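You operate a simulated robot arm through the tools that you are given. There is no shell and no other tool. Be economical: measure what you need, move in short steps, check, and stop when the job is done.

The job below is to be done with a simulated robot arm. You get a single attempt, and the scene is never put back.

Task
Clamp the black bolt, grease its patch, then free it and put it on the side shelf.
Fine: red brush, grease tin; brush back; fingers out of the jaws. Set down upright: red brush. A coat counts when it lies all over at full strength: go over it till it gets no stronger.
Where things are to end (x, y in the base frame): black bolt within 0.06 m of [0.16, 0.05].

The check looks at the end state, three seconds after you hand in, the way a careful person would. Anything else that was tipped, shoved, dropped, spilled or broken makes it a failure.

Robot
A 6-joint arm with a two-finger parallel gripper, fixed in place. Base frame: the origin is at the foot of the arm, x ahead of it, y to its left, z up; the work surface is at about z = 0. Readings come in m, degrees, newtons and seconds.
With the tool pointing down near the work surface it reaches from about 0.14 to 0.58 m from the base axis. Its first joint turns from -66.0 to 66.0 degrees. Payload 2.1 kg.
Tool frame: the origin (TCP) lies between the finger pads and is the grasp point; the fingertips stand 0.03 m ahead of it; z points along the fingers, y is the line along which they close. The gripper opens to 0.094 m. The fingers are 0.028 m wide and 0.01 m thick; the gripper's body (0.05 by 0.096 m) begins 0.055 m behind the TCP.
Orientation is told as [roll, pitch, yaw] about the base's x, y, z axes, in that order, counted from this pose: with the fingers straight down and closing along the base's y, the tool's x points along the base's -x, its y along +y and its z along -z.

Tools
- The arm moves only by the tool play_rows. Its argument "moves" is a list of rows, each a list of 3 entries, a list of its own where there are three numbers: the shift along the base's x, y, z in cm, then the turn, a rotation vector about the base's x, y, z in degrees, then the finger opening in cm, from 0 to 9.4. In form: [[[x, y, z], [ax, ay, az], fingers], ...]. A call has 1 to 10 rows; each row is the pose to reach, as a shift and turn from the pose commanded when the call began. Rows are played at 5 a second. More than 0.05 m and 8.6 degrees between two rows, or a gripper value outside its range, and nothing of the call is played. Where a pose cannot be reached the arm comes as near as it can. A force on the tool above 90 N (or 10 N above the force at the start of the call, whichever is more), or a blocked arm, ends the call early, and 0.2 s more pass. The fingers move at their own pace (about 0.072 m/s each) and stop on an object; they squeeze with about 33 N. The grip force told is the motor's: it shows also when the fingers shut on nothing. Time passes only in rows, and 0.2 s behind the last, so rows that repeat a pose let the fingers close. The reply holds the time, the measured pose of the TCP, the force on the tool along the base axes, the opening and the grip force, in the units named above and with some noise, with the torque about the TCP (base axes, N m) and any sound that the robot's microphone picked up.
- Cameras (640 x 400 px; columns grow to the right, rows downward): "scene" is fixed at [-0.0037, -0.364, 0.4531]; the picture's right is [1.00, -0.09, 0.00], its down [-0.07, -0.76, -0.64] and it looks along [0.06, 0.64, -0.77] (base axes); focal length 214 px, centre (320, 200). "wrist" rides on the gripper at [0.076, 0.014, -0.103] in the tool frame; the picture's right is [-0.18, 0.98, 0.00], its down [-0.75, -0.14, -0.64] and it looks along [-0.63, -0.12, 0.77] (tool axes); focal length 243 px, centre (320, 200).
- grab_frame(camera): a new picture of that camera. The clock stands still meanwhile.
- measure_at(camera, pixels): there is no depth. For up to 12 entries [column, row, z] of the newest picture of that camera ("zoom" is the newest enlarged one), the place [x, y] in the base frame at which the ray of that pixel passes the height z, good to about 0.003 m, but the place of the scene camera against the robot may be out by one fixed shift of up to 0.018 m in any direction. The clock stands still meanwhile.
- inspect(camera, box): a new picture of the part [left, top, right, bottom] of that camera's present view, enlarged. The clock stands still meanwhile.
- finish_job(): hands the job in; it is judged then, once.

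Work in short steps. Measure before you move; look again where a grasp or a placing could have gone wrong, and mend it. You have 80 turns and 34 pictures in all, those below and enlarged ones among them. Open the gripper and draw the arm clear of the work before you hand the job in, unless the task says otherwise; then end with one line.

The tools are called after "Emit:" as a command line: name --argument value ..., lists and objects as JSON in quotes. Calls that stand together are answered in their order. play_rows: Moves the arm, as the interface text tells. Its arguments: {"type":"object","properties":{"moves":{"type":"array"}},"required":["moves"]} The other tools are called the same way: grab_frame (camera) takes a picture; measure_at (camera, pixels) gives the place at which the rays of pixels pass given heights; inspect (camera, box) takes an enlarged picture of a part of a camera's view; finish_job () hands the job in.

At the start:

```text
time: 0.0
ee_pos: [0.2557, -0.095, 0.3854]
orientation: [0.0, -0.1, 0.0]
force: [-0.2, 0.4, 0.5]
wrist_torque: [0.0, 0.0, 0.02]
gripper_width: 0.0942
grasp_force: 0.1
```

scene: 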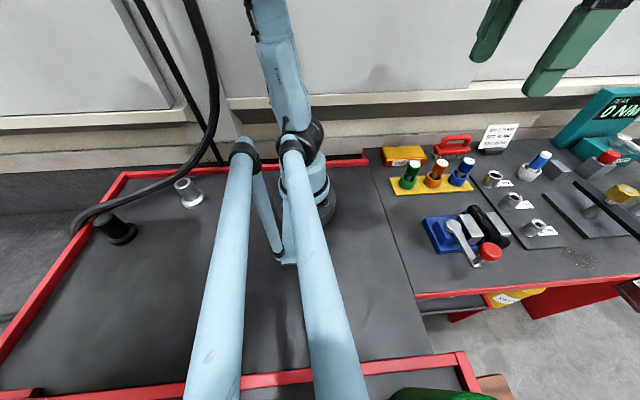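
wrist: 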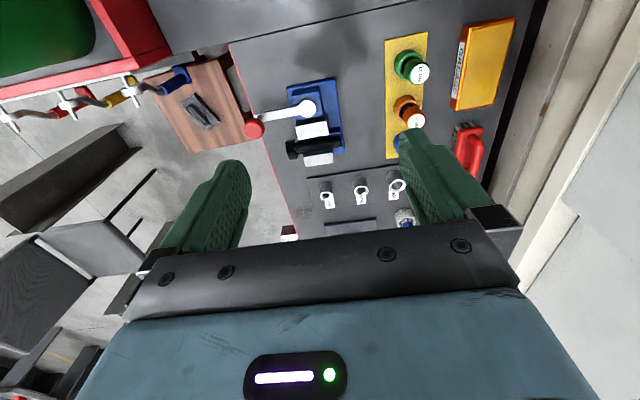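

I'll take closer looks at the right-hand bench in both views to identify the bolt, vise, tin, brushes and side shelf.

Emit:
inspect --camera "scene" --box '[360, 100, 520, 200]'

Emit:
inspect --camera "scene" --box '[400, 120, 640, 270]'

Emit:
inspect --camera "wrist" --box '[220, 20, 540, 240]'

```text
4.00 times, centred on (440, 150) of scene
```

zoom: 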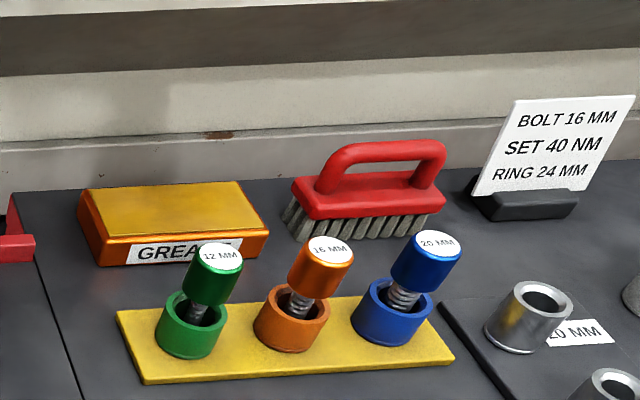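

```text
2.67 times, centred on (520, 195) of scene
```

zoom: 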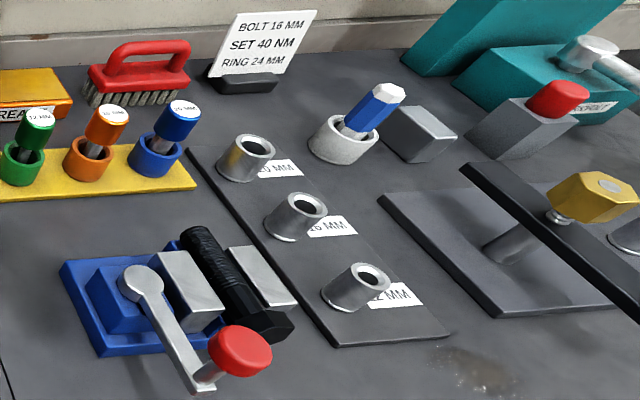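

```text
1.82 times, centred on (380, 130) of wrist
```

zoom: 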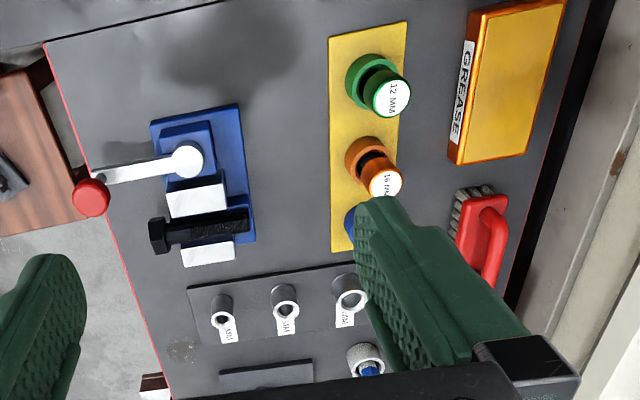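

The bolt lies between the open vise jaws (zoom 3), with the lever's red knob at scene ~(490,253). I measure key points in both views.

Emit:
measure_at --camera "scene" --pixels '[[365, 160, 0], [383, 200, 0], [415, 295, 0], [404, 155, 0.03], [452, 145, 0.05], [410, 165, 0.04], [455, 230, 0.05], [490, 252, 0.05], [485, 222, 0.04], [505, 240, 0.04], [425, 220, 0], [363, 188, 0]]'

Emit:
grab_frame --camera "wrist"

Emit:
measure_at --camera "wrist" --pixels '[[254, 128, 0.05], [308, 108, 0.05], [290, 150, 0.04], [335, 140, 0.04], [312, 130, 0.05], [317, 159, 0.05], [470, 160, 0.06], [483, 60, 0.03], [410, 65, 0.04], [230, 45, 0], [203, 110, 0], [325, 50, 0]]'

```text
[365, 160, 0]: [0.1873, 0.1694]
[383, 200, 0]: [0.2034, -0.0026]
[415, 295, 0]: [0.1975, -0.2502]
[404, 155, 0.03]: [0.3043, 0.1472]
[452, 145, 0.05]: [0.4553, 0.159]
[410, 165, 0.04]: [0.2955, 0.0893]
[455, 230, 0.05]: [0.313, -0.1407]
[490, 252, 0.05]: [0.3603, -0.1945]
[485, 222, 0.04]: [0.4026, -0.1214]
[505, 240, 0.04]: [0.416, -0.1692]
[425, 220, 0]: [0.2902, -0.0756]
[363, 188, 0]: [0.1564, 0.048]
```

```text
28 pictures are left
```

wrist: 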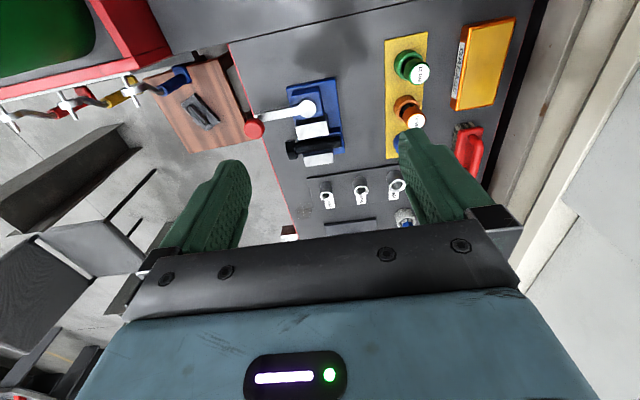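

```text
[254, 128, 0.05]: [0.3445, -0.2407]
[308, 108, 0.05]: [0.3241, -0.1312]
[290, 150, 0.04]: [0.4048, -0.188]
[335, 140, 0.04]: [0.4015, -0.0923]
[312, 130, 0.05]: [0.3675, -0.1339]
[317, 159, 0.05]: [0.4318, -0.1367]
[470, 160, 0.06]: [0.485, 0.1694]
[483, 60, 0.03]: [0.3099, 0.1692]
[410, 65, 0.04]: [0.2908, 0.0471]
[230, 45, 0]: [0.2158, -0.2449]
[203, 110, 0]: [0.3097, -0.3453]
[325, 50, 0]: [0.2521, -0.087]
```

The vise sits near (0.36,-0.13), bolt along y, and the lever pivot is near (0.324,-0.131). I lower the wrist camera by 12 cm for a closer look.

Emit:
play_rows --moves '[[[0, 0, -4], [0, 0, 0], 9.4], [[0, 0, -8], [0, 0, 0], 9.4], [[-1, 0, -12], [0, 0, 0], 9.4], [[-1, 0, -12], [0, 0, 0], 9.4]]'

Emit:
grab_frame --camera "wrist"

Emit:
inspect --camera "wrist" --box '[200, 60, 420, 200]'

```text
time: 1.0
ee_pos: [0.245, -0.095, 0.2648]
orientation: [0.0, -0.1, 0.0]
force: [-0.1, -0.4, 0.3]
wrist_torque: [0.0, 0.0, -0.01]
gripper_width: 0.0939
grasp_force: 0.1
```

```text
27 pictures are left
```

wrist: 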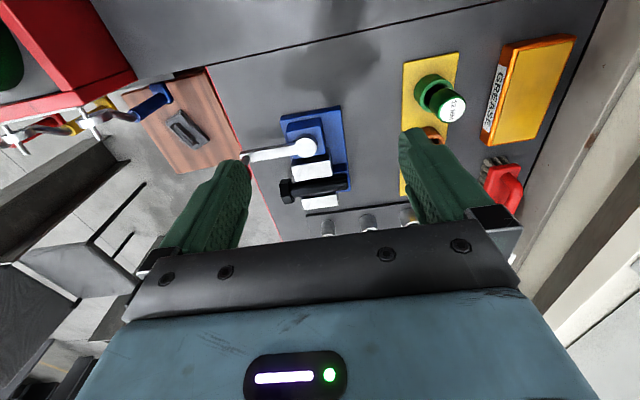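

```text
2.86 times, centred on (310, 130) of wrist
```

zoom: 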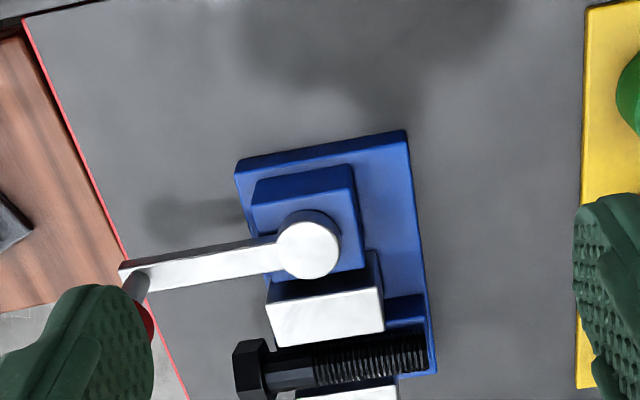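

The lever is a flat arm from the pivot (zoom 308,245) to the tip (zoom 130,275) with an upright red knob. I cross-measure shared points to find the scene camera's offset and heights.

Emit:
measure_at --camera "zoom" --pixels '[[405, 130, 0.01], [237, 168, 0.01], [308, 240, 0.06], [308, 240, 0.08], [128, 270, 0.06], [128, 270, 0.08], [325, 310, 0.05], [265, 370, 0.04], [420, 355, 0.04], [583, 5, 0.005], [25, 18, 0], [235, 345, 0.05]]'

Emit:
inspect --camera "scene" --box '[410, 190, 538, 270]'

Emit:
measure_at --camera "scene" --pixels '[[423, 218, 0.01], [437, 253, 0.01], [389, 179, 0.005], [415, 295, 0]]'

```text
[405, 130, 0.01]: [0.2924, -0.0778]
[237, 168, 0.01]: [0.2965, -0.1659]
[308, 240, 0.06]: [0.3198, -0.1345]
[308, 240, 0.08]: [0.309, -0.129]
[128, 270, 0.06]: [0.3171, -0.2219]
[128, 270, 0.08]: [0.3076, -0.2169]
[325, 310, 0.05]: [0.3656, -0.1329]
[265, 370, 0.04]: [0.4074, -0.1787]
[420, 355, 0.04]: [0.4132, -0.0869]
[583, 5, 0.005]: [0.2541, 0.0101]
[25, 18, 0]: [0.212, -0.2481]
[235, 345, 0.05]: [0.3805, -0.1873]
```

```text
5.00 times, centred on (474, 230) of scene
```

zoom: 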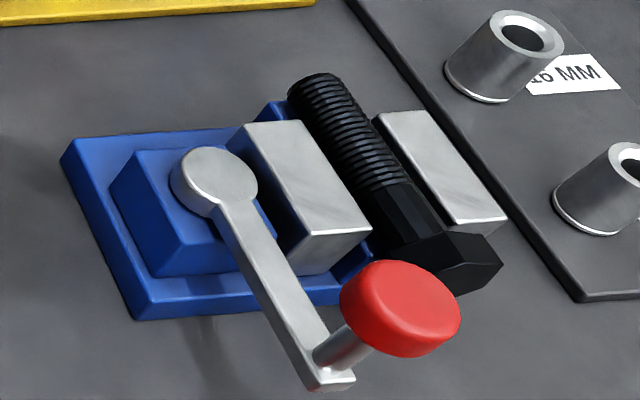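

```text
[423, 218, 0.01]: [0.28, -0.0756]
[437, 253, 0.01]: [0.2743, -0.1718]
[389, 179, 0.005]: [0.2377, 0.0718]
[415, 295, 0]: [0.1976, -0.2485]
```

Triangulation puts the knob at about (0.321,-0.218,0.10) and the pivot at (0.319,-0.134,0.062); the lever points along -y. I move above the knob and look.

Emit:
play_rows --moves '[[[1.9, -3.1, -1.6], [0, 0, 0], 6], [[3.8, -6.2, -3.2], [0, 0, 0], 6], [[5.7, -9.3, -4.8], [0, 0, 0], 6], [[7.6, -12.3, -6.5], [0, 0, 0], 6], [[7.6, -12.3, -6.5], [0, 0, 0], 6]]'

Emit:
grab_frame --camera "wrist"

```text
time: 2.2
ee_pos: [0.3222, -0.2197, 0.1998]
orientation: [0.0, -0.1, 0.0]
force: [0.5, -0.1, 0.3]
wrist_torque: [-0.02, -0.01, 0.0]
gripper_width: 0.06
grasp_force: 0.1
```

```text
24 pictures are left
```

wrist: 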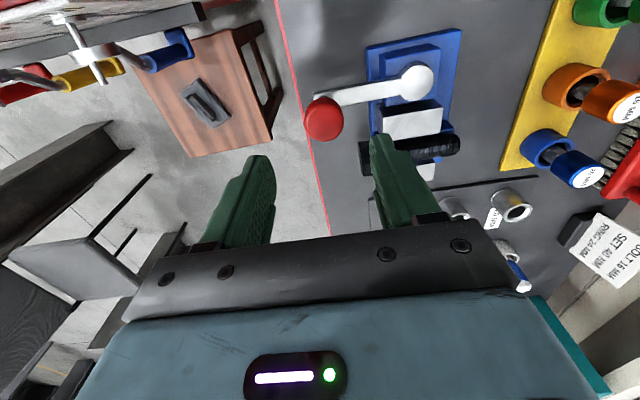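

The knob shows at (323,117). I measure it and the pivot at plausible heights.

Emit:
measure_at --camera "wrist" --pixels '[[323, 117, 0.09], [323, 117, 0.1], [323, 117, 0.11], [416, 83, 0.062], [305, 120, 0.1], [342, 116, 0.1], [370, 160, 0.05], [455, 142, 0.05]]'

```text
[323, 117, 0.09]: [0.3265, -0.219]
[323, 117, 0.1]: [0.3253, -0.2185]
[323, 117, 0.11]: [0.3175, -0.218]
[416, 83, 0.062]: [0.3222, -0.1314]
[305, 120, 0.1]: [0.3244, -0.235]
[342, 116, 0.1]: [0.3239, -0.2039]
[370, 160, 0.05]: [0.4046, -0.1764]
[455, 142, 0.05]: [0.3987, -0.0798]
```

Knob centre ≈(0.324,-0.2185), about 3 cm across. I descend around it and close gently.

Emit:
play_rows --moves '[[[0.2, 0, -4], [0, 0, 0], 6], [[0.2, 0, -7], [0, 0, 0], 6], [[0.2, 0, -9.5], [0, 0, 0], 6], [[0.2, 0, -9.5], [0, 0, 0], 2], [[0.2, 0, -9.5], [0, 0, 0], 2], [[0.2, 0, -9.5], [0, 0, 0], 2]]'

```text
time: 3.6
ee_pos: [0.3247, -0.2156, 0.1052]
orientation: [0.6, 0.0, 0.2]
force: [-2.3, 35.2, -8.5]
wrist_torque: [-0.38, 0.37, -0.09]
gripper_width: 0.0315
grasp_force: 45.2
```

The knob is gripped, but I read +35 N in y, so the true centre is a little toward +y. I relax by 3 mm, then try a small swing toward -x.

Emit:
play_rows --moves '[[[0, 0.35, 0], [0, 0, 0], 2], [[0, 0.35, 0], [0, 0, 0], 2]]'

Emit:
play_rows --moves '[[[-0.4, 0.35, 0], [0, 0, 0], 2], [[-0.8, 0.35, 0], [0, 0, 0], 2], [[-0.8, 0.35, 0], [0, 0, 0], 2]]'

```text
time: 4.2
ee_pos: [0.3232, -0.2163, 0.1067]
orientation: [-0.1, -0.1, -0.1]
force: [0.1, 8.4, -5.4]
wrist_torque: [0.44, -0.35, -0.13]
gripper_width: 0.0313
grasp_force: 45.1
```

```text
time: 5.0
ee_pos: [0.3155, -0.2145, 0.1064]
orientation: [-0.8, -0.1, -0.3]
force: [-0.1, -44.7, 31.5]
wrist_torque: [-0.31, -0.53, 0.01]
gripper_width: 0.0309
grasp_force: 44.6
```

The lever swings freely toward -x (no x force); the y force is a radius mismatch. I correct y and follow the arc to about 24°.

Emit:
play_rows --moves '[[[0, -0.22, 0], [0, 0, 0], 2], [[-0.72, -0.13, 0], [0, 0, 0], 2], [[-1.7, 0.11, 0], [0, 0, 0], 2], [[-2.64, 0.46, 0], [0, 0, 0], 2], [[-2.64, 0.46, 0], [0, 0, 0], 2]]'

Emit:
inspect --camera "scene" --box '[400, 180, 560, 280]'

```text
time: 6.2
ee_pos: [0.2882, -0.21, 0.1036]
orientation: [-0.6, 0.0, -0.2]
force: [-8.2, -40.8, -3.0]
wrist_torque: [-0.06, -0.44, -0.45]
gripper_width: 0.0311
grasp_force: 45.2
```

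```text
4.00 times, centred on (480, 230) of scene
```

zoom: 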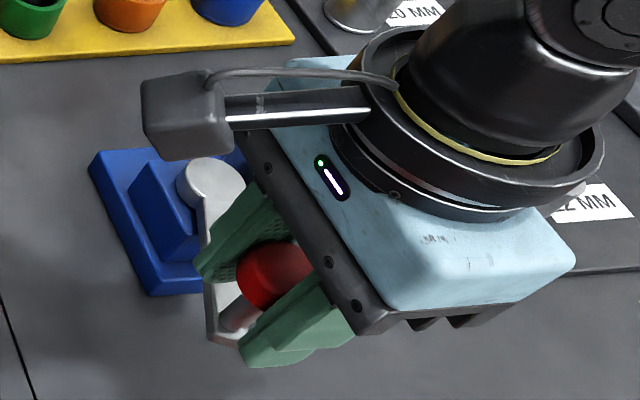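

The lever is following nicely. I update the radius to about 0.085 and continue the arc to ~44°.

Emit:
play_rows --moves '[[[0, -0.25, 0], [0, 0, 0], 2], [[-1.0, 0.15, 0], [0, 0, 0], 2], [[-1.88, 0.72, 0], [0, 0, 0], 2], [[-2.66, 1.4, 0], [0, 0, 0], 2], [[-2.66, 1.4, 0], [0, 0, 0], 2]]'

```text
time: 7.4
ee_pos: [0.2611, -0.1933, 0.1053]
orientation: [-0.1, 0.0, 0.0]
force: [-9.2, -16.6, 16.5]
wrist_torque: [0.02, 0.15, -0.31]
gripper_width: 0.0311
grasp_force: 45.1
```

Low force; continuing the arc to ~72°.

Emit:
play_rows --moves '[[[-0.86, 0.66, 0], [0, 0, 0], 2], [[-1.48, 1.53, 0], [0, 0, 0], 2], [[-1.98, 2.46, 0], [0, 0, 0], 2], [[-2.37, 3.45, 0], [0, 0, 0], 2], [[-2.37, 3.45, 0], [0, 0, 0], 2]]'

```text
time: 8.6
ee_pos: [0.2385, -0.1585, 0.1043]
orientation: [0.1, 0.0, 0.1]
force: [-2.9, -7.9, -8.7]
wrist_torque: [-0.19, -0.06, -0.39]
gripper_width: 0.0313
grasp_force: 44.7
```

Continuing to ~86°, watching for resistance along y.

Emit:
play_rows --moves '[[[-0.27, 1.03, 0], [0, 0, 0], 2], [[-0.41, 2.08, 0], [0, 0, 0], 2], [[-0.41, 2.08, 0], [0, 0, 0], 2]]'

Emit:
inspect --camera "scene" --box '[380, 170, 540, 270]'

```text
time: 9.4
ee_pos: [0.2364, -0.1424, 0.1055]
orientation: [-1.1, -0.2, -0.2]
force: [9.0, -62.0, -10.7]
wrist_torque: [0.23, 0.36, -0.51]
gripper_width: 0.0314
grasp_force: 45.1
```

```text
4.00 times, centred on (460, 220) of scene
```

zoom: 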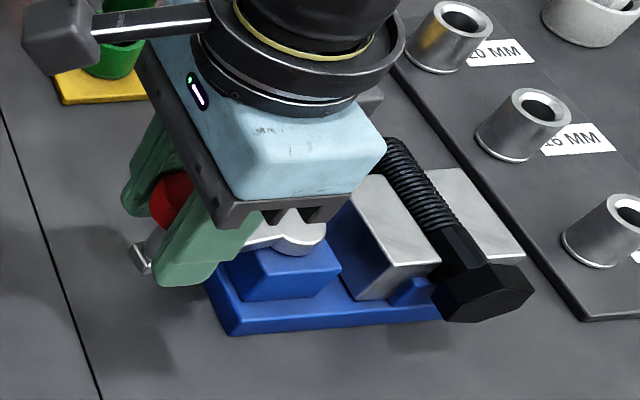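

The lever came to a stop at ~83° with 62 N, and the moving jaw appears pressed to the bolt. I relax the command, open, and rise.

Emit:
play_rows --moves '[[[0.1, -0.45, 0], [0, 0, 0], 2], [[0.1, -0.45, 0], [0, 0, 0], 5.5], [[0.1, -0.45, 0], [0, 0, 0], 5.5], [[0.1, -0.45, 4], [0, 0, 0], 5.5], [[0.1, -0.45, 8], [0, 0, 0], 5.5], [[-4, -0.45, 10], [0, 0, 0], 9.4], [[-4, -0.45, 10], [0, 0, 0], 9.4]]'

Emit:
grab_frame --camera "wrist"

Emit:
inspect --camera "wrist" --box '[200, 60, 420, 200]'

```text
time: 11.0
ee_pos: [0.1952, -0.1417, 0.2065]
orientation: [0.0, -0.1, -0.1]
force: [-0.6, -0.2, 0.7]
wrist_torque: [0.0, -0.04, 0.03]
gripper_width: 0.0942
grasp_force: 0.1
```

```text
21 pictures are left
```

wrist: 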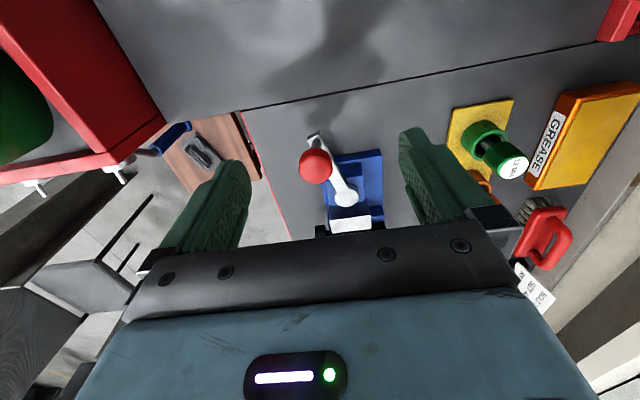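

```text
2.86 times, centred on (310, 130) of wrist
```

zoom: 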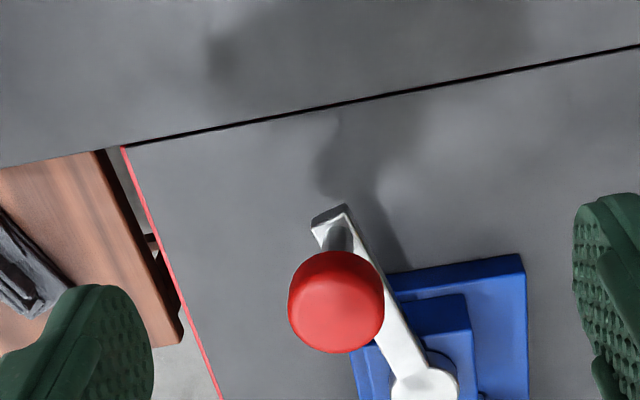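

The lever stays thrown. Next I move to view the brush and the grease tin.

Emit:
play_rows --moves '[[[2, 3.5, 4.5], [0, 0, 0], 7], [[4.5, 7, 4.5], [0, 0, 0], 7], [[7.5, 10.5, 4.5], [0, 0, 0], 7], [[10, 14, 4.5], [0, 0, 0], 7], [[12.5, 18, 4.5], [0, 0, 0], 7], [[15, 22, 4.5], [0, 0, 0], 7], [[17.5, 26, 4.5], [0, 0, 0], 7], [[17.5, 26, 4.5], [0, 0, 0], 7]]'

Emit:
grab_frame --camera "wrist"

Emit:
inspect --camera "scene" --box '[420, 150, 548, 280]'

```text
refused: row 1 steps farther than a row can; nothing moved
```

```text
19 pictures are left
```

wrist: 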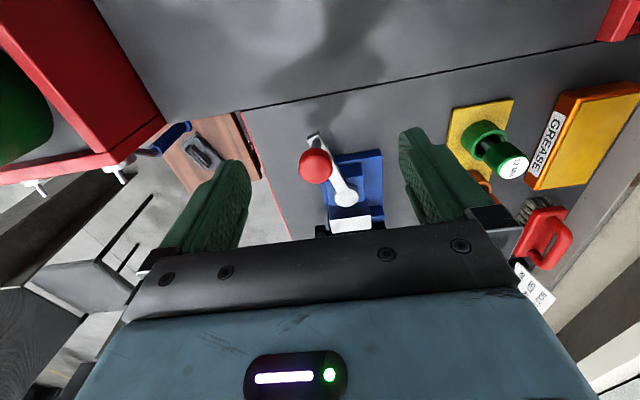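

```text
3.08 times, centred on (484, 215) of scene
```

zoom: 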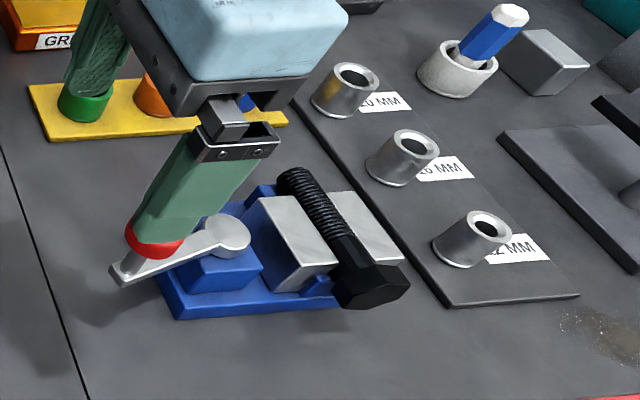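

First row was too long a step; I replay with smaller steps (the scene view shows the jaws closed on the bolt).

Emit:
play_rows --moves '[[[0, 1, 4.5], [0, 0, 0], 7], [[2.5, 4.5, 4.5], [0, 0, 0], 7], [[5, 8, 4.5], [0, 0, 0], 7], [[7.5, 12, 4.5], [0, 0, 0], 7], [[10, 16, 4.5], [0, 0, 0], 7], [[12.5, 20, 4.5], [0, 0, 0], 7], [[15, 23.5, 4.5], [0, 0, 0], 7], [[17.5, 26, 4.5], [0, 0, 0], 7], [[17.5, 26, 4.5], [0, 0, 0], 7]]'

Emit:
grab_frame --camera "wrist"

```text
time: 13.0
ee_pos: [0.3702, 0.1199, 0.2504]
orientation: [0.0, -0.2, 0.0]
force: [-0.4, -1.0, 0.2]
wrist_torque: [0.04, -0.03, 0.03]
gripper_width: 0.07
grasp_force: 0.1
```

```text
17 pictures are left
```

wrist: 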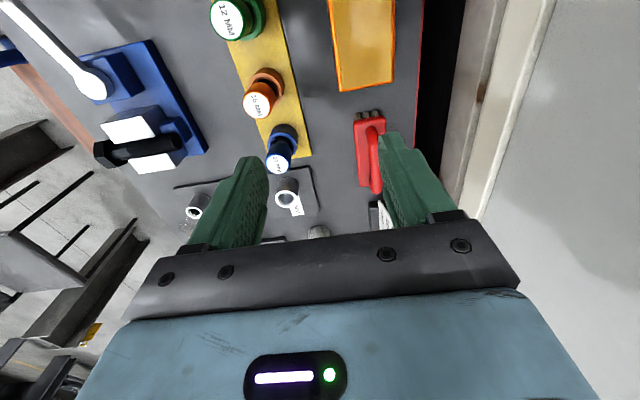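

The brush handle runs along x, at wrist (365–380, 120–190). I measure it, and the tin's top corners, at several heights.

Emit:
measure_at --camera "wrist" --pixels '[[372, 130, 0.07], [375, 160, 0.07], [378, 190, 0.07], [355, 123, 0.03], [362, 185, 0.03], [384, 118, 0.03], [330, 20, 0.03], [341, 91, 0.03], [392, 84, 0.03], [394, 10, 0.03], [375, 160, 0.05]]'

Emit:
measure_at --camera "scene" --pixels '[[456, 137, 0.07], [456, 137, 0.05], [435, 157, 0], [465, 159, 0], [446, 142, 0.07], [471, 137, 0.07], [385, 165, 0], [427, 158, 0], [385, 147, 0.03], [420, 147, 0.03]]'

```text
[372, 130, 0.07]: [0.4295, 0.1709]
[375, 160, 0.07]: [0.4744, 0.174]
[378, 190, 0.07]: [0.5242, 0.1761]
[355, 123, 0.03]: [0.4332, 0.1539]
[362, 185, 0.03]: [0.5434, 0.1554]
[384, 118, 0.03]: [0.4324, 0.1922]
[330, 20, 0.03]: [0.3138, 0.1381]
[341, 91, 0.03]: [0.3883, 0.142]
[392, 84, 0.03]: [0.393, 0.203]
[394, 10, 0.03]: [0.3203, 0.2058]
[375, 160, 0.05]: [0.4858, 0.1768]
```

```text
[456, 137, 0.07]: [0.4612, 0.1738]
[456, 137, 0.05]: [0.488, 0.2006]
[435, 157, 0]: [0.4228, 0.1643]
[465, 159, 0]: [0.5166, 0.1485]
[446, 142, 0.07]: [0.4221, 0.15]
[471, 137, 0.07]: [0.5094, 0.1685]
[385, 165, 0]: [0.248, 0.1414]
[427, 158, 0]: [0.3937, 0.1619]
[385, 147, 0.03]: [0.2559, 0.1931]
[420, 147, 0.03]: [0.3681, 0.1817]
```

Brush bar: top z≈0.07, centre ≈(0.476,0.174), along x; tin spans x≈0.27–0.39, y≈0.14–0.205. I go above the brush with a 4 cm opening, then descend to TCP z≈0.085.

Emit:
play_rows --moves '[[[3, 1.5, -2.5], [0, 0, 0], 4], [[6, 3, -5], [0, 0, 0], 4], [[9, 4.5, -7.5], [0, 0, 0], 4], [[10.7, 5.6, -10.5], [0, 0, 0], 4], [[10.7, 5.6, -10.5], [0, 0, 0], 4]]'

Emit:
grab_frame --camera "wrist"

```text
time: 14.2
ee_pos: [0.4777, 0.1744, 0.1455]
orientation: [0.0, -0.1, 0.0]
force: [0.3, 0.8, 0.2]
wrist_torque: [0.01, -0.01, 0.02]
gripper_width: 0.0398
grasp_force: 0.0
```

```text
16 pictures are left
```

wrist: 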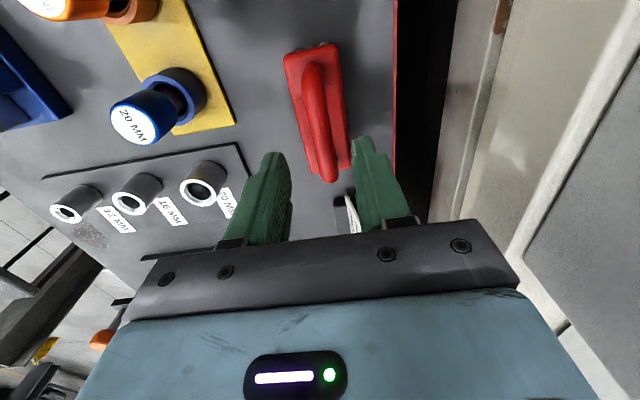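

The handle runs from (312,68) to (327,178). I measure its ends at z=0.068 for the yaw and centre.

Emit:
measure_at --camera "wrist" --pixels '[[312, 70, 0.068], [319, 125, 0.068], [327, 172, 0.068], [284, 56, 0.04], [338, 44, 0.04], [351, 165, 0.04], [319, 125, 0.06]]'

```text
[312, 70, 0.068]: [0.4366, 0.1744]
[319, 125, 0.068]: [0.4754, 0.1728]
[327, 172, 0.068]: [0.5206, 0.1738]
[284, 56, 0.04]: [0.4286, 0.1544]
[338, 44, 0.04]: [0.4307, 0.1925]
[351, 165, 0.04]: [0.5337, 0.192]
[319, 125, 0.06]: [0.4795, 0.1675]
```

The handle is centred under the gripper, no yaw. I lower in steps to z≈0.078 watching force.

Emit:
play_rows --moves '[[[0, -0.05, -4], [0, 0, 0], 4], [[0, -0.05, -6], [0, 0, 0], 4], [[0, -0.05, -6.4], [0, 0, 0], 4], [[0, -0.05, -6.7], [0, 0, 0], 4], [[0, -0.05, -6.7], [0, 0, 0], 4]]'

Emit:
inspect --camera "scene" --box '[400, 90, 528, 170]'

```text
time: 15.4
ee_pos: [0.4767, 0.1743, 0.0777]
orientation: [0.0, 0.0, 0.0]
force: [0.4, 0.1, 1.5]
wrist_torque: [0.03, 0.02, -0.01]
gripper_width: 0.04
grasp_force: 0.0
```

```text
5.00 times, centred on (464, 130) of scene
```

zoom: 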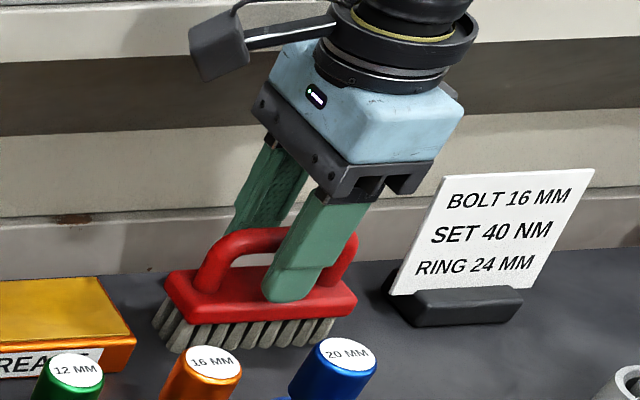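

The fingers straddle the handle bar. I close and lift 2 cm, remembering this pose as the brush's home.

Emit:
play_rows --moves '[[[0, -0.05, 0], [0, 0, 0], 0.5], [[0, -0.05, 0], [0, 0, 0], 0.5], [[0, -0.05, 0], [0, 0, 0], 0.5]]'

Emit:
play_rows --moves '[[[0, 0, 2], [0, 0, 0], 0.5], [[0, 0, 5], [0, 0, 0], 0.5], [[0, 0, 5], [0, 0, 0], 0.5]]'

Emit:
inspect --camera "scene" --box '[376, 80, 536, 180]'

```text
time: 16.2
ee_pos: [0.477, 0.1734, 0.0782]
orientation: [0.0, -0.1, 0.0]
force: [0.0, -0.5, 0.6]
wrist_torque: [0.0, -0.01, -0.01]
gripper_width: 0.0189
grasp_force: 33.0
```

```text
time: 17.0
ee_pos: [0.4757, 0.1742, 0.1276]
orientation: [0.0, -0.1, -0.1]
force: [-0.1, 0.4, -1.8]
wrist_torque: [0.01, 0.04, -0.03]
gripper_width: 0.0188
grasp_force: 33.7
```

```text
4.00 times, centred on (456, 130) of scene
```

zoom: 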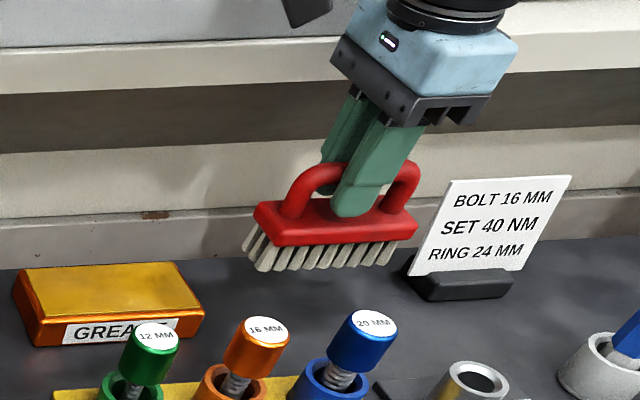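

The brush is held level (bristle tips ≈7.8 cm below the TCP). I carry it over the tin centre (0.33,0.173), whose top is near z≈0.028, and start lowering.

Emit:
play_rows --moves '[[[-4.5, 0, 1], [0, 0, 0], 0.5], [[-9, 0, 1], [0, 0, 0], 0.5], [[-13, 0, 1], [0, 0, 0], 0.5], [[-14.6, 0, 0], [0, 0, 0], 0.5], [[-14.6, 0, -1], [0, 0, 0], 0.5], [[-14.6, 0, -1.6], [0, 0, 0], 0.5], [[-14.6, 0, -1.6], [0, 0, 0], 0.5]]'

Emit:
play_rows --moves '[[[0, 0, -0.2], [0, 0, 0], 0.5], [[0, 0, -0.4], [0, 0, 0], 0.5], [[0, 0, -0.4], [0, 0, 0], 0.5]]'

Emit:
inspect --camera "scene" --box '[350, 90, 478, 170]'

```text
time: 18.6
ee_pos: [0.3314, 0.1735, 0.111]
orientation: [0.1, -0.1, 0.0]
force: [0.3, 0.2, -1.0]
wrist_torque: [0.0, 0.0, -0.03]
gripper_width: 0.0187
grasp_force: 32.6
```

```text
time: 19.4
ee_pos: [0.3301, 0.173, 0.1077]
orientation: [-0.1, -0.1, 0.0]
force: [-0.3, -1.1, -1.1]
wrist_torque: [0.01, 0.0, 0.02]
gripper_width: 0.0186
grasp_force: 32.8
```

```text
5.00 times, centred on (414, 130) of scene
```

zoom: 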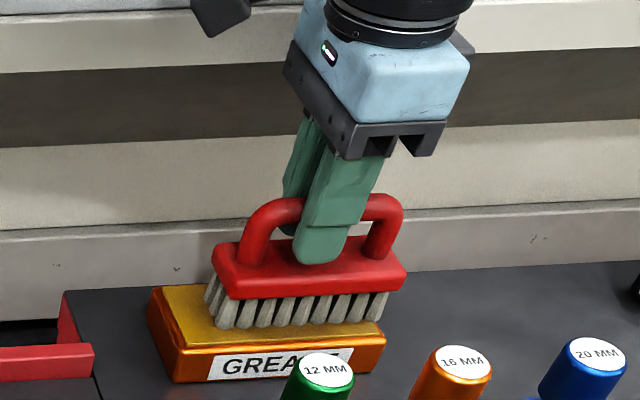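

Bristles look just about at the grease surface, no contact force yet. I lower in 2 mm steps further.

Emit:
play_rows --moves '[[[-0.3, 0, -0.2], [0, 0, 0], 0.5], [[-0.3, 0, -0.4], [0, 0, 0], 0.5], [[-0.3, 0, -0.4], [0, 0, 0], 0.5]]'

Emit:
play_rows --moves '[[[0, 0, -0.2], [0, 0, 0], 0.5], [[0, 0, -0.4], [0, 0, 0], 0.5], [[0, 0, -0.4], [0, 0, 0], 0.5]]'

```text
time: 20.2
ee_pos: [0.3275, 0.1735, 0.1038]
orientation: [0.0, -0.1, 0.0]
force: [6.8, 3.1, 27.4]
wrist_torque: [0.01, -0.12, -0.02]
gripper_width: 0.0196
grasp_force: 32.8
```

```text
time: 21.0
ee_pos: [0.3268, 0.1737, 0.0994]
orientation: [0.0, 0.0, 0.0]
force: [-2.8, 1.6, 27.6]
wrist_torque: [0.01, 0.13, -0.01]
gripper_width: 0.0194
grasp_force: 32.8
```

Firm contact at ~27 N (perhaps with some slip in the grip). I ease up and raise to inspect the bristles.

Emit:
play_rows --moves '[[[0, 0, 0.4], [0, 0, 0], 0.5], [[0, 0, 2], [0, 0, 0], 0.5], [[0, 0, 5], [0, 0, 0], 0.5], [[0, 0, 5], [0, 0, 0], 0.5]]'

Emit:
inspect --camera "scene" --box '[350, 80, 478, 160]'

```text
time: 22.0
ee_pos: [0.3273, 0.1746, 0.1491]
orientation: [0.1, -0.1, 0.0]
force: [-0.3, -0.7, -1.6]
wrist_torque: [0.0, 0.02, -0.03]
gripper_width: 0.0198
grasp_force: 33.2
```

```text
5.00 times, centred on (414, 120) of scene
```

zoom: 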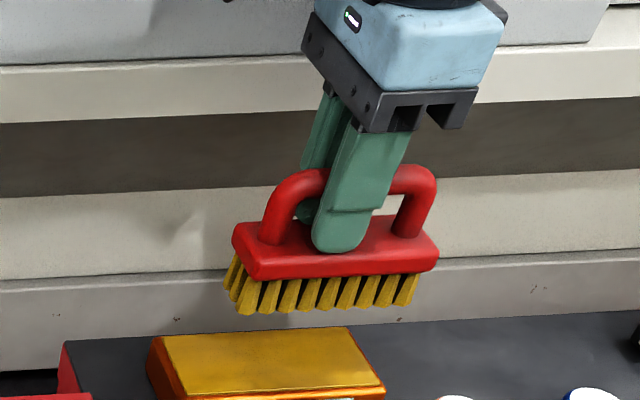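

The bristles are loaded with yellow grease. I raise and carry the brush toward the vise, pausing beside it for a wrist view of the bolt.

Emit:
play_rows --moves '[[[0, 0, 4], [0, 0, 0], 0.5], [[0.3, -2.5, 7], [0, 0, 0], 0.5], [[1, -7, 7], [0, 0, 0], 0.5], [[1.7, -11.5, 7], [0, 0, 0], 0.5], [[2.5, -16, 7], [0, 0, 0], 0.5], [[3.3, -19.3, 7], [0, 0, 0], 0.5], [[3.3, -19.3, 7], [0, 0, 0], 0.5]]'

Emit:
inspect --camera "wrist" --box '[120, 40, 344, 180]'

```text
time: 23.6
ee_pos: [0.362, -0.0191, 0.2207]
orientation: [-0.1, -0.1, 0.0]
force: [-0.3, -0.2, -2.0]
wrist_torque: [-0.04, 0.02, 0.04]
gripper_width: 0.0194
grasp_force: 33.3
```

```text
2.86 times, centred on (232, 110) of wrist
```

zoom: 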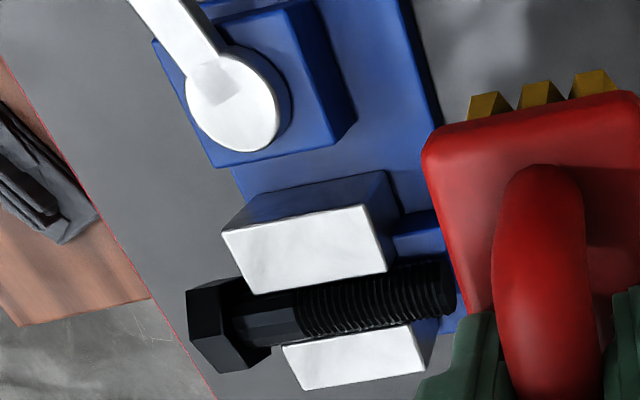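

The smooth shank (zoom 230–300, 320) is the likely patch; thread ends at (450,285). I measure these.

Emit:
measure_at --camera "zoom" --pixels '[[232, 325, 0.06], [298, 315, 0.06], [268, 320, 0.06], [448, 285, 0.06], [215, 320, 0.065], [222, 235, 0.05], [385, 270, 0.05], [285, 345, 0.05], [420, 370, 0.05], [235, 115, 0.065], [268, 320, 0.05]]'

```text
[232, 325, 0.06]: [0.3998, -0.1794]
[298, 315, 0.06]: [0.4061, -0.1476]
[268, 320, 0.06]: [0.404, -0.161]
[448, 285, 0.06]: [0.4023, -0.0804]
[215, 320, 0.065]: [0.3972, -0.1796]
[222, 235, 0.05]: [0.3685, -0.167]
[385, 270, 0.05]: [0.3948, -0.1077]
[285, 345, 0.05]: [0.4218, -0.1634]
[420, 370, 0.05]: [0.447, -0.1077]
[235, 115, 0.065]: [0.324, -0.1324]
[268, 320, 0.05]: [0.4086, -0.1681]
```

The bolt lies at x≈0.404, y −0.20…−0.08; smooth shank y≈−0.178…−0.147. I go above (0.405,−0.152) and lower to TCP z≈0.142.

Emit:
play_rows --moves '[[[1.5, -4.5, 0], [0, 0, 0], 0.5], [[3, -9, 0], [0, 0, 0], 0.5], [[4.5, -13.2, 0], [0, 0, 0], 0.5], [[4.5, -13.2, -4], [0, 0, 0], 0.5], [[4.5, -13.2, -6.5], [0, 0, 0], 0.5], [[4.5, -13.2, -7.8], [0, 0, 0], 0.5], [[4.5, -13.2, -7.8], [0, 0, 0], 0.5]]'

Emit:
inspect --camera "scene" --box '[420, 160, 580, 260]'

```text
time: 25.2
ee_pos: [0.4059, -0.1512, 0.1416]
orientation: [0.0, -0.2, 0.0]
force: [0.2, 0.7, -1.1]
wrist_torque: [0.04, 0.0, 0.01]
gripper_width: 0.0195
grasp_force: 33.1
```

```text
4.00 times, centred on (500, 210) of scene
```

zoom: 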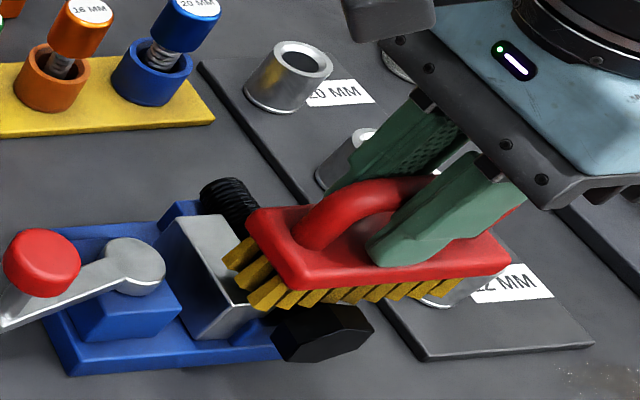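

The brush is over the shank with the head just in front. I lower in 2 mm steps.

Emit:
play_rows --moves '[[[0, 0, -0.2], [0, 0, 0], 0.5], [[0, 0, -0.4], [0, 0, 0], 0.5], [[0, 0, -0.4], [0, 0, 0], 0.5]]'

Emit:
play_rows --moves '[[[0, 0, -0.2], [0, 0, 0], 0.5], [[0, 0, -0.3], [0, 0, 0], 0.5], [[0, 0, -0.3], [0, 0, 0], 0.5]]'

```text
time: 26.0
ee_pos: [0.4065, -0.1513, 0.1379]
orientation: [0.0, -0.1, 0.1]
force: [0.2, -0.3, 23.1]
wrist_torque: [-0.01, 0.08, 0.02]
gripper_width: 0.0193
grasp_force: 32.7
```

```text
time: 26.8
ee_pos: [0.405, -0.1525, 0.1374]
orientation: [0.0, -0.1, -0.1]
force: [-3.6, 1.6, 81.2]
wrist_torque: [0.13, 0.44, -0.04]
gripper_width: 0.0198
grasp_force: 33.3
```

Contact is at z≈0.138, now too hard (81 N). I ease up to ~0.138 and stroke ±1.2 cm along x.

Emit:
play_rows --moves '[[[0, 0, 0.28], [0, 0, 0], 0.5], [[0.6, 0, 0.28], [0, 0, 0], 0.5], [[1.2, 0, 0.28], [0, 0, 0], 0.5], [[0.4, 0, 0.28], [0, 0, 0], 0.5], [[-0.5, 0, 0.28], [0, 0, 0], 0.5], [[-1.2, 0, 0.28], [0, 0, 0], 0.5], [[-0.4, 0, 0.28], [0, 0, 0], 0.5], [[0.5, 0, 0.28], [0, 0, 0], 0.5], [[0.5, 0, 0.28], [0, 0, 0], 0.5]]'

```text
time: 28.8
ee_pos: [0.4105, -0.151, 0.1379]
orientation: [-0.1, 0.0, 0.0]
force: [-7.7, -1.8, 20.1]
wrist_torque: [-0.02, 0.69, 0.0]
gripper_width: 0.0193
grasp_force: 33.0
```

Contact kept at ~20 N. I add strokes along the bolt (y −4…+6 mm) and across it, then lift and look.

Emit:
play_rows --moves '[[[-0.5, -0.4, 0], [0, 0, 0], 0.5], [[-1.4, -0.4, 0], [0, 0, 0], 0.5], [[-0.5, -0.4, 0], [0, 0, 0], 0.5], [[0.4, -0.4, 0], [0, 0, 0], 0.5], [[-0.5, 0.2, 0], [0, 0, 0], 0.5], [[-0.5, 0.8, 0], [0, 0, 0], 0.5], [[-0.5, 0.2, 0], [0, 0, 0], 0.5], [[-0.5, -0.4, 0], [0, 0, 0], 0.5], [[-0.5, 0, 1], [0, 0, 0], 0.5], [[-0.5, 3, 4], [0, 0, 0], 0.5]]'

Emit:
play_rows --moves '[[[-1.5, 4, 1], [0, 0, 0], 0.5], [[-3, 8, 2], [0, 0, 0], 0.5], [[-4, 10, 3], [0, 0, 0], 0.5], [[-4, 10, 3], [0, 0, 0], 0.5]]'

Emit:
inspect --camera "wrist" --box '[140, 100, 300, 200]'

```text
time: 31.0
ee_pos: [0.4068, -0.1223, 0.1778]
orientation: [-0.2, 0.0, 0.0]
force: [0.2, -0.4, -1.0]
wrist_torque: [-0.02, 0.0, 0.01]
gripper_width: 0.0195
grasp_force: 32.5
```

```text
time: 32.0
ee_pos: [0.3655, -0.0215, 0.2087]
orientation: [0.1, -0.2, 0.0]
force: [0.6, -0.5, -1.6]
wrist_torque: [0.02, 0.0, 0.01]
gripper_width: 0.0196
grasp_force: 32.9
```

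```text
4.00 times, centred on (220, 150) of wrist
```

zoom: 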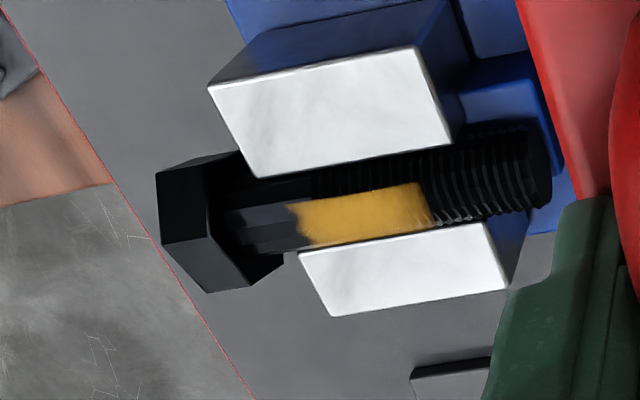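

Grease lies from zoom (295,222) to (430,200); the smooth part (225–295) toward the head is still bare. I measure these limits.

Emit:
measure_at --camera "zoom" --pixels '[[225, 230, 0.06], [298, 222, 0.06], [432, 205, 0.06], [240, 195, 0.062], [545, 180, 0.055], [365, 212, 0.06], [160, 235, 0.055], [315, 185, 0.06]]'

Emit:
inspect --camera "scene" --box '[455, 190, 535, 250]'

```text
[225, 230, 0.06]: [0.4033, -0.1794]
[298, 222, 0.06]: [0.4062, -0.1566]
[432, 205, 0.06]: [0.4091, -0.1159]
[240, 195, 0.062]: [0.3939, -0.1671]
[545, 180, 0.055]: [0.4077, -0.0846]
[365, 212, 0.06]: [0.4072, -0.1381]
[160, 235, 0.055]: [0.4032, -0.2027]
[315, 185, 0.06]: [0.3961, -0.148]
```

```text
6.67 times, centred on (495, 220) of scene
```

zoom: 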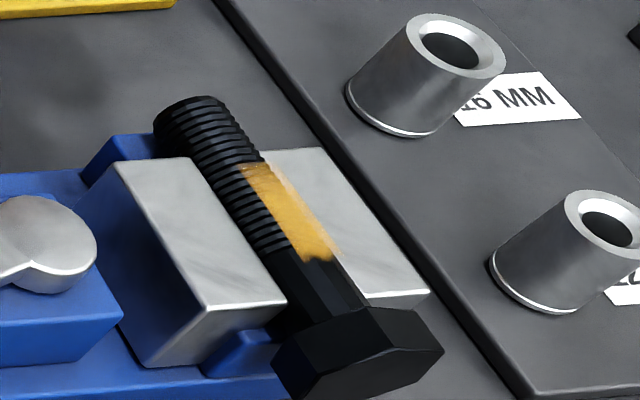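

The coat spans y≈−0.157…−0.116 and fades at its +y end, where the brush edge only just reached. I go back centred at y≈−0.137 and stroke further.

Emit:
play_rows --moves '[[[1.3, -4, -1], [0, 0, 0], 0.5], [[2.6, -8, -2], [0, 0, 0], 0.5], [[4, -11.5, -4], [0, 0, 0], 0.5], [[4, -11.5, -6.5], [0, 0, 0], 0.5], [[4, -11.5, -7.0], [0, 0, 0], 0.5], [[4, -11.5, -7.0], [0, 0, 0], 0.5]]'

Emit:
play_rows --moves '[[[0.6, 0, 0], [0, 0, 0], 0.5], [[1.2, 0, 0], [0, 0, 0], 0.5], [[0.2, 0, 0], [0, 0, 0], 0.5], [[-1, 0, 0], [0, 0, 0], 0.5], [[-0.2, 0.5, 0], [0, 0, 0], 0.5], [[0, 1.2, 0], [0, 0, 0], 0.5], [[0, 0.4, 0], [0, 0, 0], 0.5], [[0, -0.5, 0], [0, 0, 0], 0.5], [[0, -1.2, 0], [0, 0, 0], 0.5], [[0, 0, 0], [0, 0, 0], 0.5]]'

Emit:
play_rows --moves '[[[0.6, 0.6, 0], [0, 0, 0], 0.5], [[1.2, 0.6, 0], [0, 0, 0], 0.5], [[0.2, 0.6, 0], [0, 0, 0], 0.5], [[-1, 0.6, 0], [0, 0, 0], 0.5], [[-0.2, 0, 0], [0, 0, 0], 0.5], [[0, -0.8, 0], [0, 0, 0], 0.5], [[1, -0.8, 0], [0, 0, 0], 0.5], [[0, -0.8, 0], [0, 0, 0], 0.5], [[-1, -0.8, 0], [0, 0, 0], 0.5], [[0, 0, 0], [0, 0, 0], 0.5]]'

```text
time: 33.4
ee_pos: [0.4069, -0.1364, 0.1386]
orientation: [0.1, -0.1, 0.1]
force: [-1.2, 2.2, 36.1]
wrist_torque: [0.0, 0.19, 0.01]
gripper_width: 0.0194
grasp_force: 32.7
```

```text
time: 35.6
ee_pos: [0.4053, -0.1381, 0.1374]
orientation: [-0.2, -0.2, 0.0]
force: [0.0, -4.8, 15.8]
wrist_torque: [-0.16, 0.04, 0.0]
gripper_width: 0.0194
grasp_force: 33.1
```

```text
time: 37.8
ee_pos: [0.405, -0.1375, 0.1385]
orientation: [0.0, 0.1, 0.0]
force: [-5.5, -4.0, 17.5]
wrist_torque: [-0.17, 0.39, 0.04]
gripper_width: 0.0196
grasp_force: 33.0
```

Contact held at ~16–36 N throughout. I lift away and look at the coat.

Emit:
play_rows --moves '[[[0, 0, 2], [0, 0, 0], 0.5], [[-1, 2, 5], [0, 0, 0], 0.5], [[-2, 6, 7], [0, 0, 0], 0.5], [[-3, 9, 7], [0, 0, 0], 0.5], [[-4, 11.5, 7], [0, 0, 0], 0.5], [[-4, 11.5, 7], [0, 0, 0], 0.5]]'

Emit:
inspect --camera "wrist" --box '[140, 100, 300, 200]'

```text
time: 39.2
ee_pos: [0.3646, -0.0222, 0.2076]
orientation: [0.0, -0.1, 0.0]
force: [-0.1, 1.3, -0.4]
wrist_torque: [0.0, 0.0, 0.02]
gripper_width: 0.0195
grasp_force: 32.8
```

```text
4.00 times, centred on (220, 150) of wrist
```

zoom: 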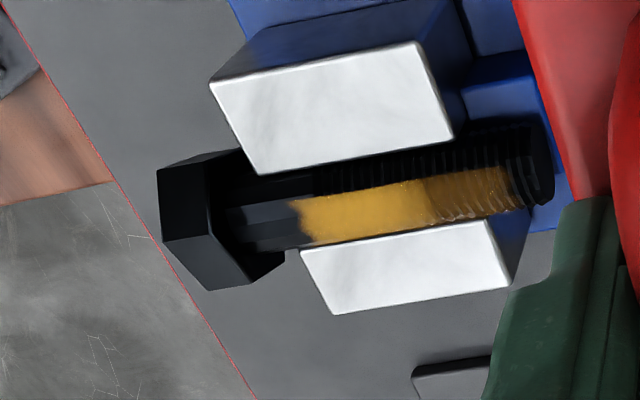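

The coat has extended to ~(510,190) but the +y end is weaker. To be sure of the load I re-dip the brush, then go over the whole thread again.

Emit:
play_rows --moves '[[[-0.8, 4, 0], [0, 0, 0], 0.5], [[-1.6, 8, 0], [0, 0, 0], 0.5], [[-2.4, 12, 0], [0, 0, 0], 0.5], [[-3.2, 16, 0], [0, 0, 0], 0.5], [[-3.8, 19.5, 0], [0, 0, 0], 0.5], [[-3.8, 19.5, -4.5], [0, 0, 0], 0.5], [[-3.8, 19.5, -8.5], [0, 0, 0], 0.5], [[-3.8, 19.5, -10], [0, 0, 0], 0.5], [[-3.8, 19.5, -10.5], [0, 0, 0], 0.5], [[-3.8, 19.5, -10.6], [0, 0, 0], 0.5]]'

```text
time: 41.4
ee_pos: [0.3273, 0.173, 0.1022]
orientation: [0.0, -0.1, 0.0]
force: [-0.6, -0.2, -1.4]
wrist_torque: [-0.02, 0.0, 0.01]
gripper_width: 0.0194
grasp_force: 33.0
```

No contact yet at z=0.102; I lower a few mm more until force shows.

Emit:
play_rows --moves '[[[0, 0, -0.15], [0, 0, 0], 0.5], [[0, 0, -0.3], [0, 0, 0], 0.5], [[0, 0, -0.3], [0, 0, 0], 0.5]]'

```text
time: 42.2
ee_pos: [0.3277, 0.1722, 0.0991]
orientation: [-0.1, 0.0, 0.0]
force: [-3.9, -1.7, 50.7]
wrist_torque: [-0.12, -0.2, 0.01]
gripper_width: 0.0195
grasp_force: 32.7
```

Good contact (51 N). I lift and return above the vise.

Emit:
play_rows --moves '[[[0, 0, 4], [0, 0, 0], 0.5], [[0, 0, 8], [0, 0, 0], 0.5], [[0.3, -2.5, 10.9], [0, 0, 0], 0.5], [[1, -6.5, 10.9], [0, 0, 0], 0.5], [[1.8, -11, 10.9], [0, 0, 0], 0.5], [[2.8, -15.5, 10.9], [0, 0, 0], 0.5], [[4, -20, 10.9], [0, 0, 0], 0.5], [[5.5, -24.5, 10.9], [0, 0, 0], 0.5], [[7.8, -28.3, 10.9], [0, 0, 0], 0.5], [[7.8, -28.6, 8.5], [0, 0, 0], 0.5]]'

Emit:
play_rows --moves '[[[0, 0, -3], [0, 0, 0], 0.5], [[0, 0, -4.2], [0, 0, 0], 0.5], [[0, 0, -4.6], [0, 0, 0], 0.5], [[0, 0, -4.6], [0, 0, 0], 0.5]]'

```text
time: 44.4
ee_pos: [0.4066, -0.1134, 0.1849]
orientation: [0.0, -0.2, -0.1]
force: [-0.6, -0.9, -2.4]
wrist_torque: [0.01, 0.02, 0.0]
gripper_width: 0.0195
grasp_force: 32.8
```

```text
time: 45.4
ee_pos: [0.4064, -0.1123, 0.1381]
orientation: [0.0, 0.0, 0.0]
force: [0.2, 0.1, 5.1]
wrist_torque: [-0.04, 0.07, 0.0]
gripper_width: 0.0196
grasp_force: 32.8
```

Light contact at z≈0.138, y≈-0.113. I press 1 mm deeper and stroke repeatedly at the +y end.

Emit:
play_rows --moves '[[[0, 0, -0.1], [0, 0, 0], 0.5], [[1, 0, -0.1], [0, 0, 0], 0.5], [[0, 0, -0.1], [0, 0, 0], 0.5], [[-1, 0, -0.1], [0, 0, 0], 0.5], [[0, 0.6, -0.1], [0, 0, 0], 0.5], [[1, 0.9, -0.1], [0, 0, 0], 0.5], [[0, 0.9, -0.1], [0, 0, 0], 0.5], [[-1, 0.9, -0.1], [0, 0, 0], 0.5], [[0, 0.9, -0.1], [0, 0, 0], 0.5], [[0, 0, -0.1], [0, 0, 0], 0.5]]'

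Emit:
play_rows --moves '[[[1, 0, 0], [0, 0, 0], 0.5], [[0, 0, 0], [0, 0, 0], 0.5], [[-1, 0, 0], [0, 0, 0], 0.5], [[0, 0, 0], [0, 0, 0], 0.5], [[0, 0.9, 0], [0, 0, 0], 0.5], [[1, 0.9, 0], [0, 0, 0], 0.5], [[0, 0.9, 0], [0, 0, 0], 0.5], [[-1, 0.9, 0], [0, 0, 0], 0.5], [[0, 0.9, 0], [0, 0, 0], 0.5], [[0, 0, 0], [0, 0, 0], 0.5]]'

Emit:
play_rows --moves '[[[0, -1, 0], [0, 0, 0], 0.5], [[1, -1.5, 0], [0, 0, 0], 0.5], [[0, -1.5, 0], [0, 0, 0], 0.5], [[-1, -1.5, 0], [0, 0, 0], 0.5], [[0, -2.5, 0.1], [0, 0, 0], 0.5], [[0, -3.5, 0.1], [0, 0, 0], 0.5], [[0, -4.2, 0.1], [0, 0, 0], 0.5], [[1, -4.2, 0.1], [0, 0, 0], 0.5], [[0, -4.2, 0.1], [0, 0, 0], 0.5], [[-1, -4.2, 0.1], [0, 0, 0], 0.5]]'

```text
time: 47.6
ee_pos: [0.4058, -0.1114, 0.1373]
orientation: [0.4, -0.1, 0.1]
force: [-6.2, 18.7, 58.9]
wrist_torque: [0.69, 0.56, -0.13]
gripper_width: 0.0193
grasp_force: 32.8
```

```text
time: 49.8
ee_pos: [0.406, -0.1109, 0.1373]
orientation: [0.3, -0.2, 0.3]
force: [-4.1, 15.9, 48.2]
wrist_torque: [0.56, 0.44, -0.1]
gripper_width: 0.0195
grasp_force: 32.5
```

```text
time: 52.0
ee_pos: [0.3963, -0.1541, 0.1383]
orientation: [-0.1, -0.2, 0.1]
force: [8.2, 5.0, 13.9]
wrist_torque: [0.3, -0.63, 0.08]
gripper_width: 0.0193
grasp_force: 33.1
```

Now a few more strokes on the head-side end, edging to y≈-0.159.

Emit:
play_rows --moves '[[[1, 0, 0], [0, 0, 0], 0.5], [[1, -0.4, 0], [0, 0, 0], 0.5], [[2, -0.4, 0], [0, 0, 0], 0.5], [[1, -0.4, 0], [0, 0, 0], 0.5], [[0, -0.4, 0], [0, 0, 0], 0.5], [[1, -0.4, 0], [0, 0, 0], 0.5], [[2, -0.4, 0], [0, 0, 0], 0.5], [[1, -0.4, 0], [0, 0, 0], 0.5], [[1, 0.5, 0], [0, 0, 0], 0.5], [[1, 2, 0], [0, 0, 0], 0.5]]'

Emit:
play_rows --moves '[[[0, 0, 2], [0, 0, 0], 0.5], [[-1, 2, 5], [0, 0, 0], 0.5], [[-2, 6, 7], [0, 0, 0], 0.5], [[-3, 9, 7], [0, 0, 0], 0.5], [[-4, 11.5, 7], [0, 0, 0], 0.5], [[-4, 11.5, 7], [0, 0, 0], 0.5]]'

Emit:
inspect --camera "wrist" --box '[140, 100, 300, 200]'

```text
time: 54.2
ee_pos: [0.4053, -0.1358, 0.1389]
orientation: [-0.1, 0.0, -0.1]
force: [0.5, -11.1, 28.7]
wrist_torque: [-0.32, 0.06, 0.03]
gripper_width: 0.0194
grasp_force: 33.2
```

```text
time: 55.6
ee_pos: [0.3653, -0.0195, 0.2068]
orientation: [0.0, -0.1, 0.0]
force: [-0.4, 0.0, -1.0]
wrist_torque: [0.01, -0.02, 0.02]
gripper_width: 0.0196
grasp_force: 33.3
```

```text
4.00 times, centred on (220, 150) of wrist
```

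zoom: 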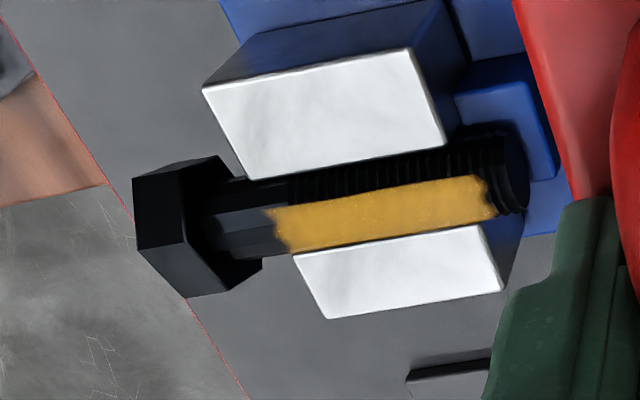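

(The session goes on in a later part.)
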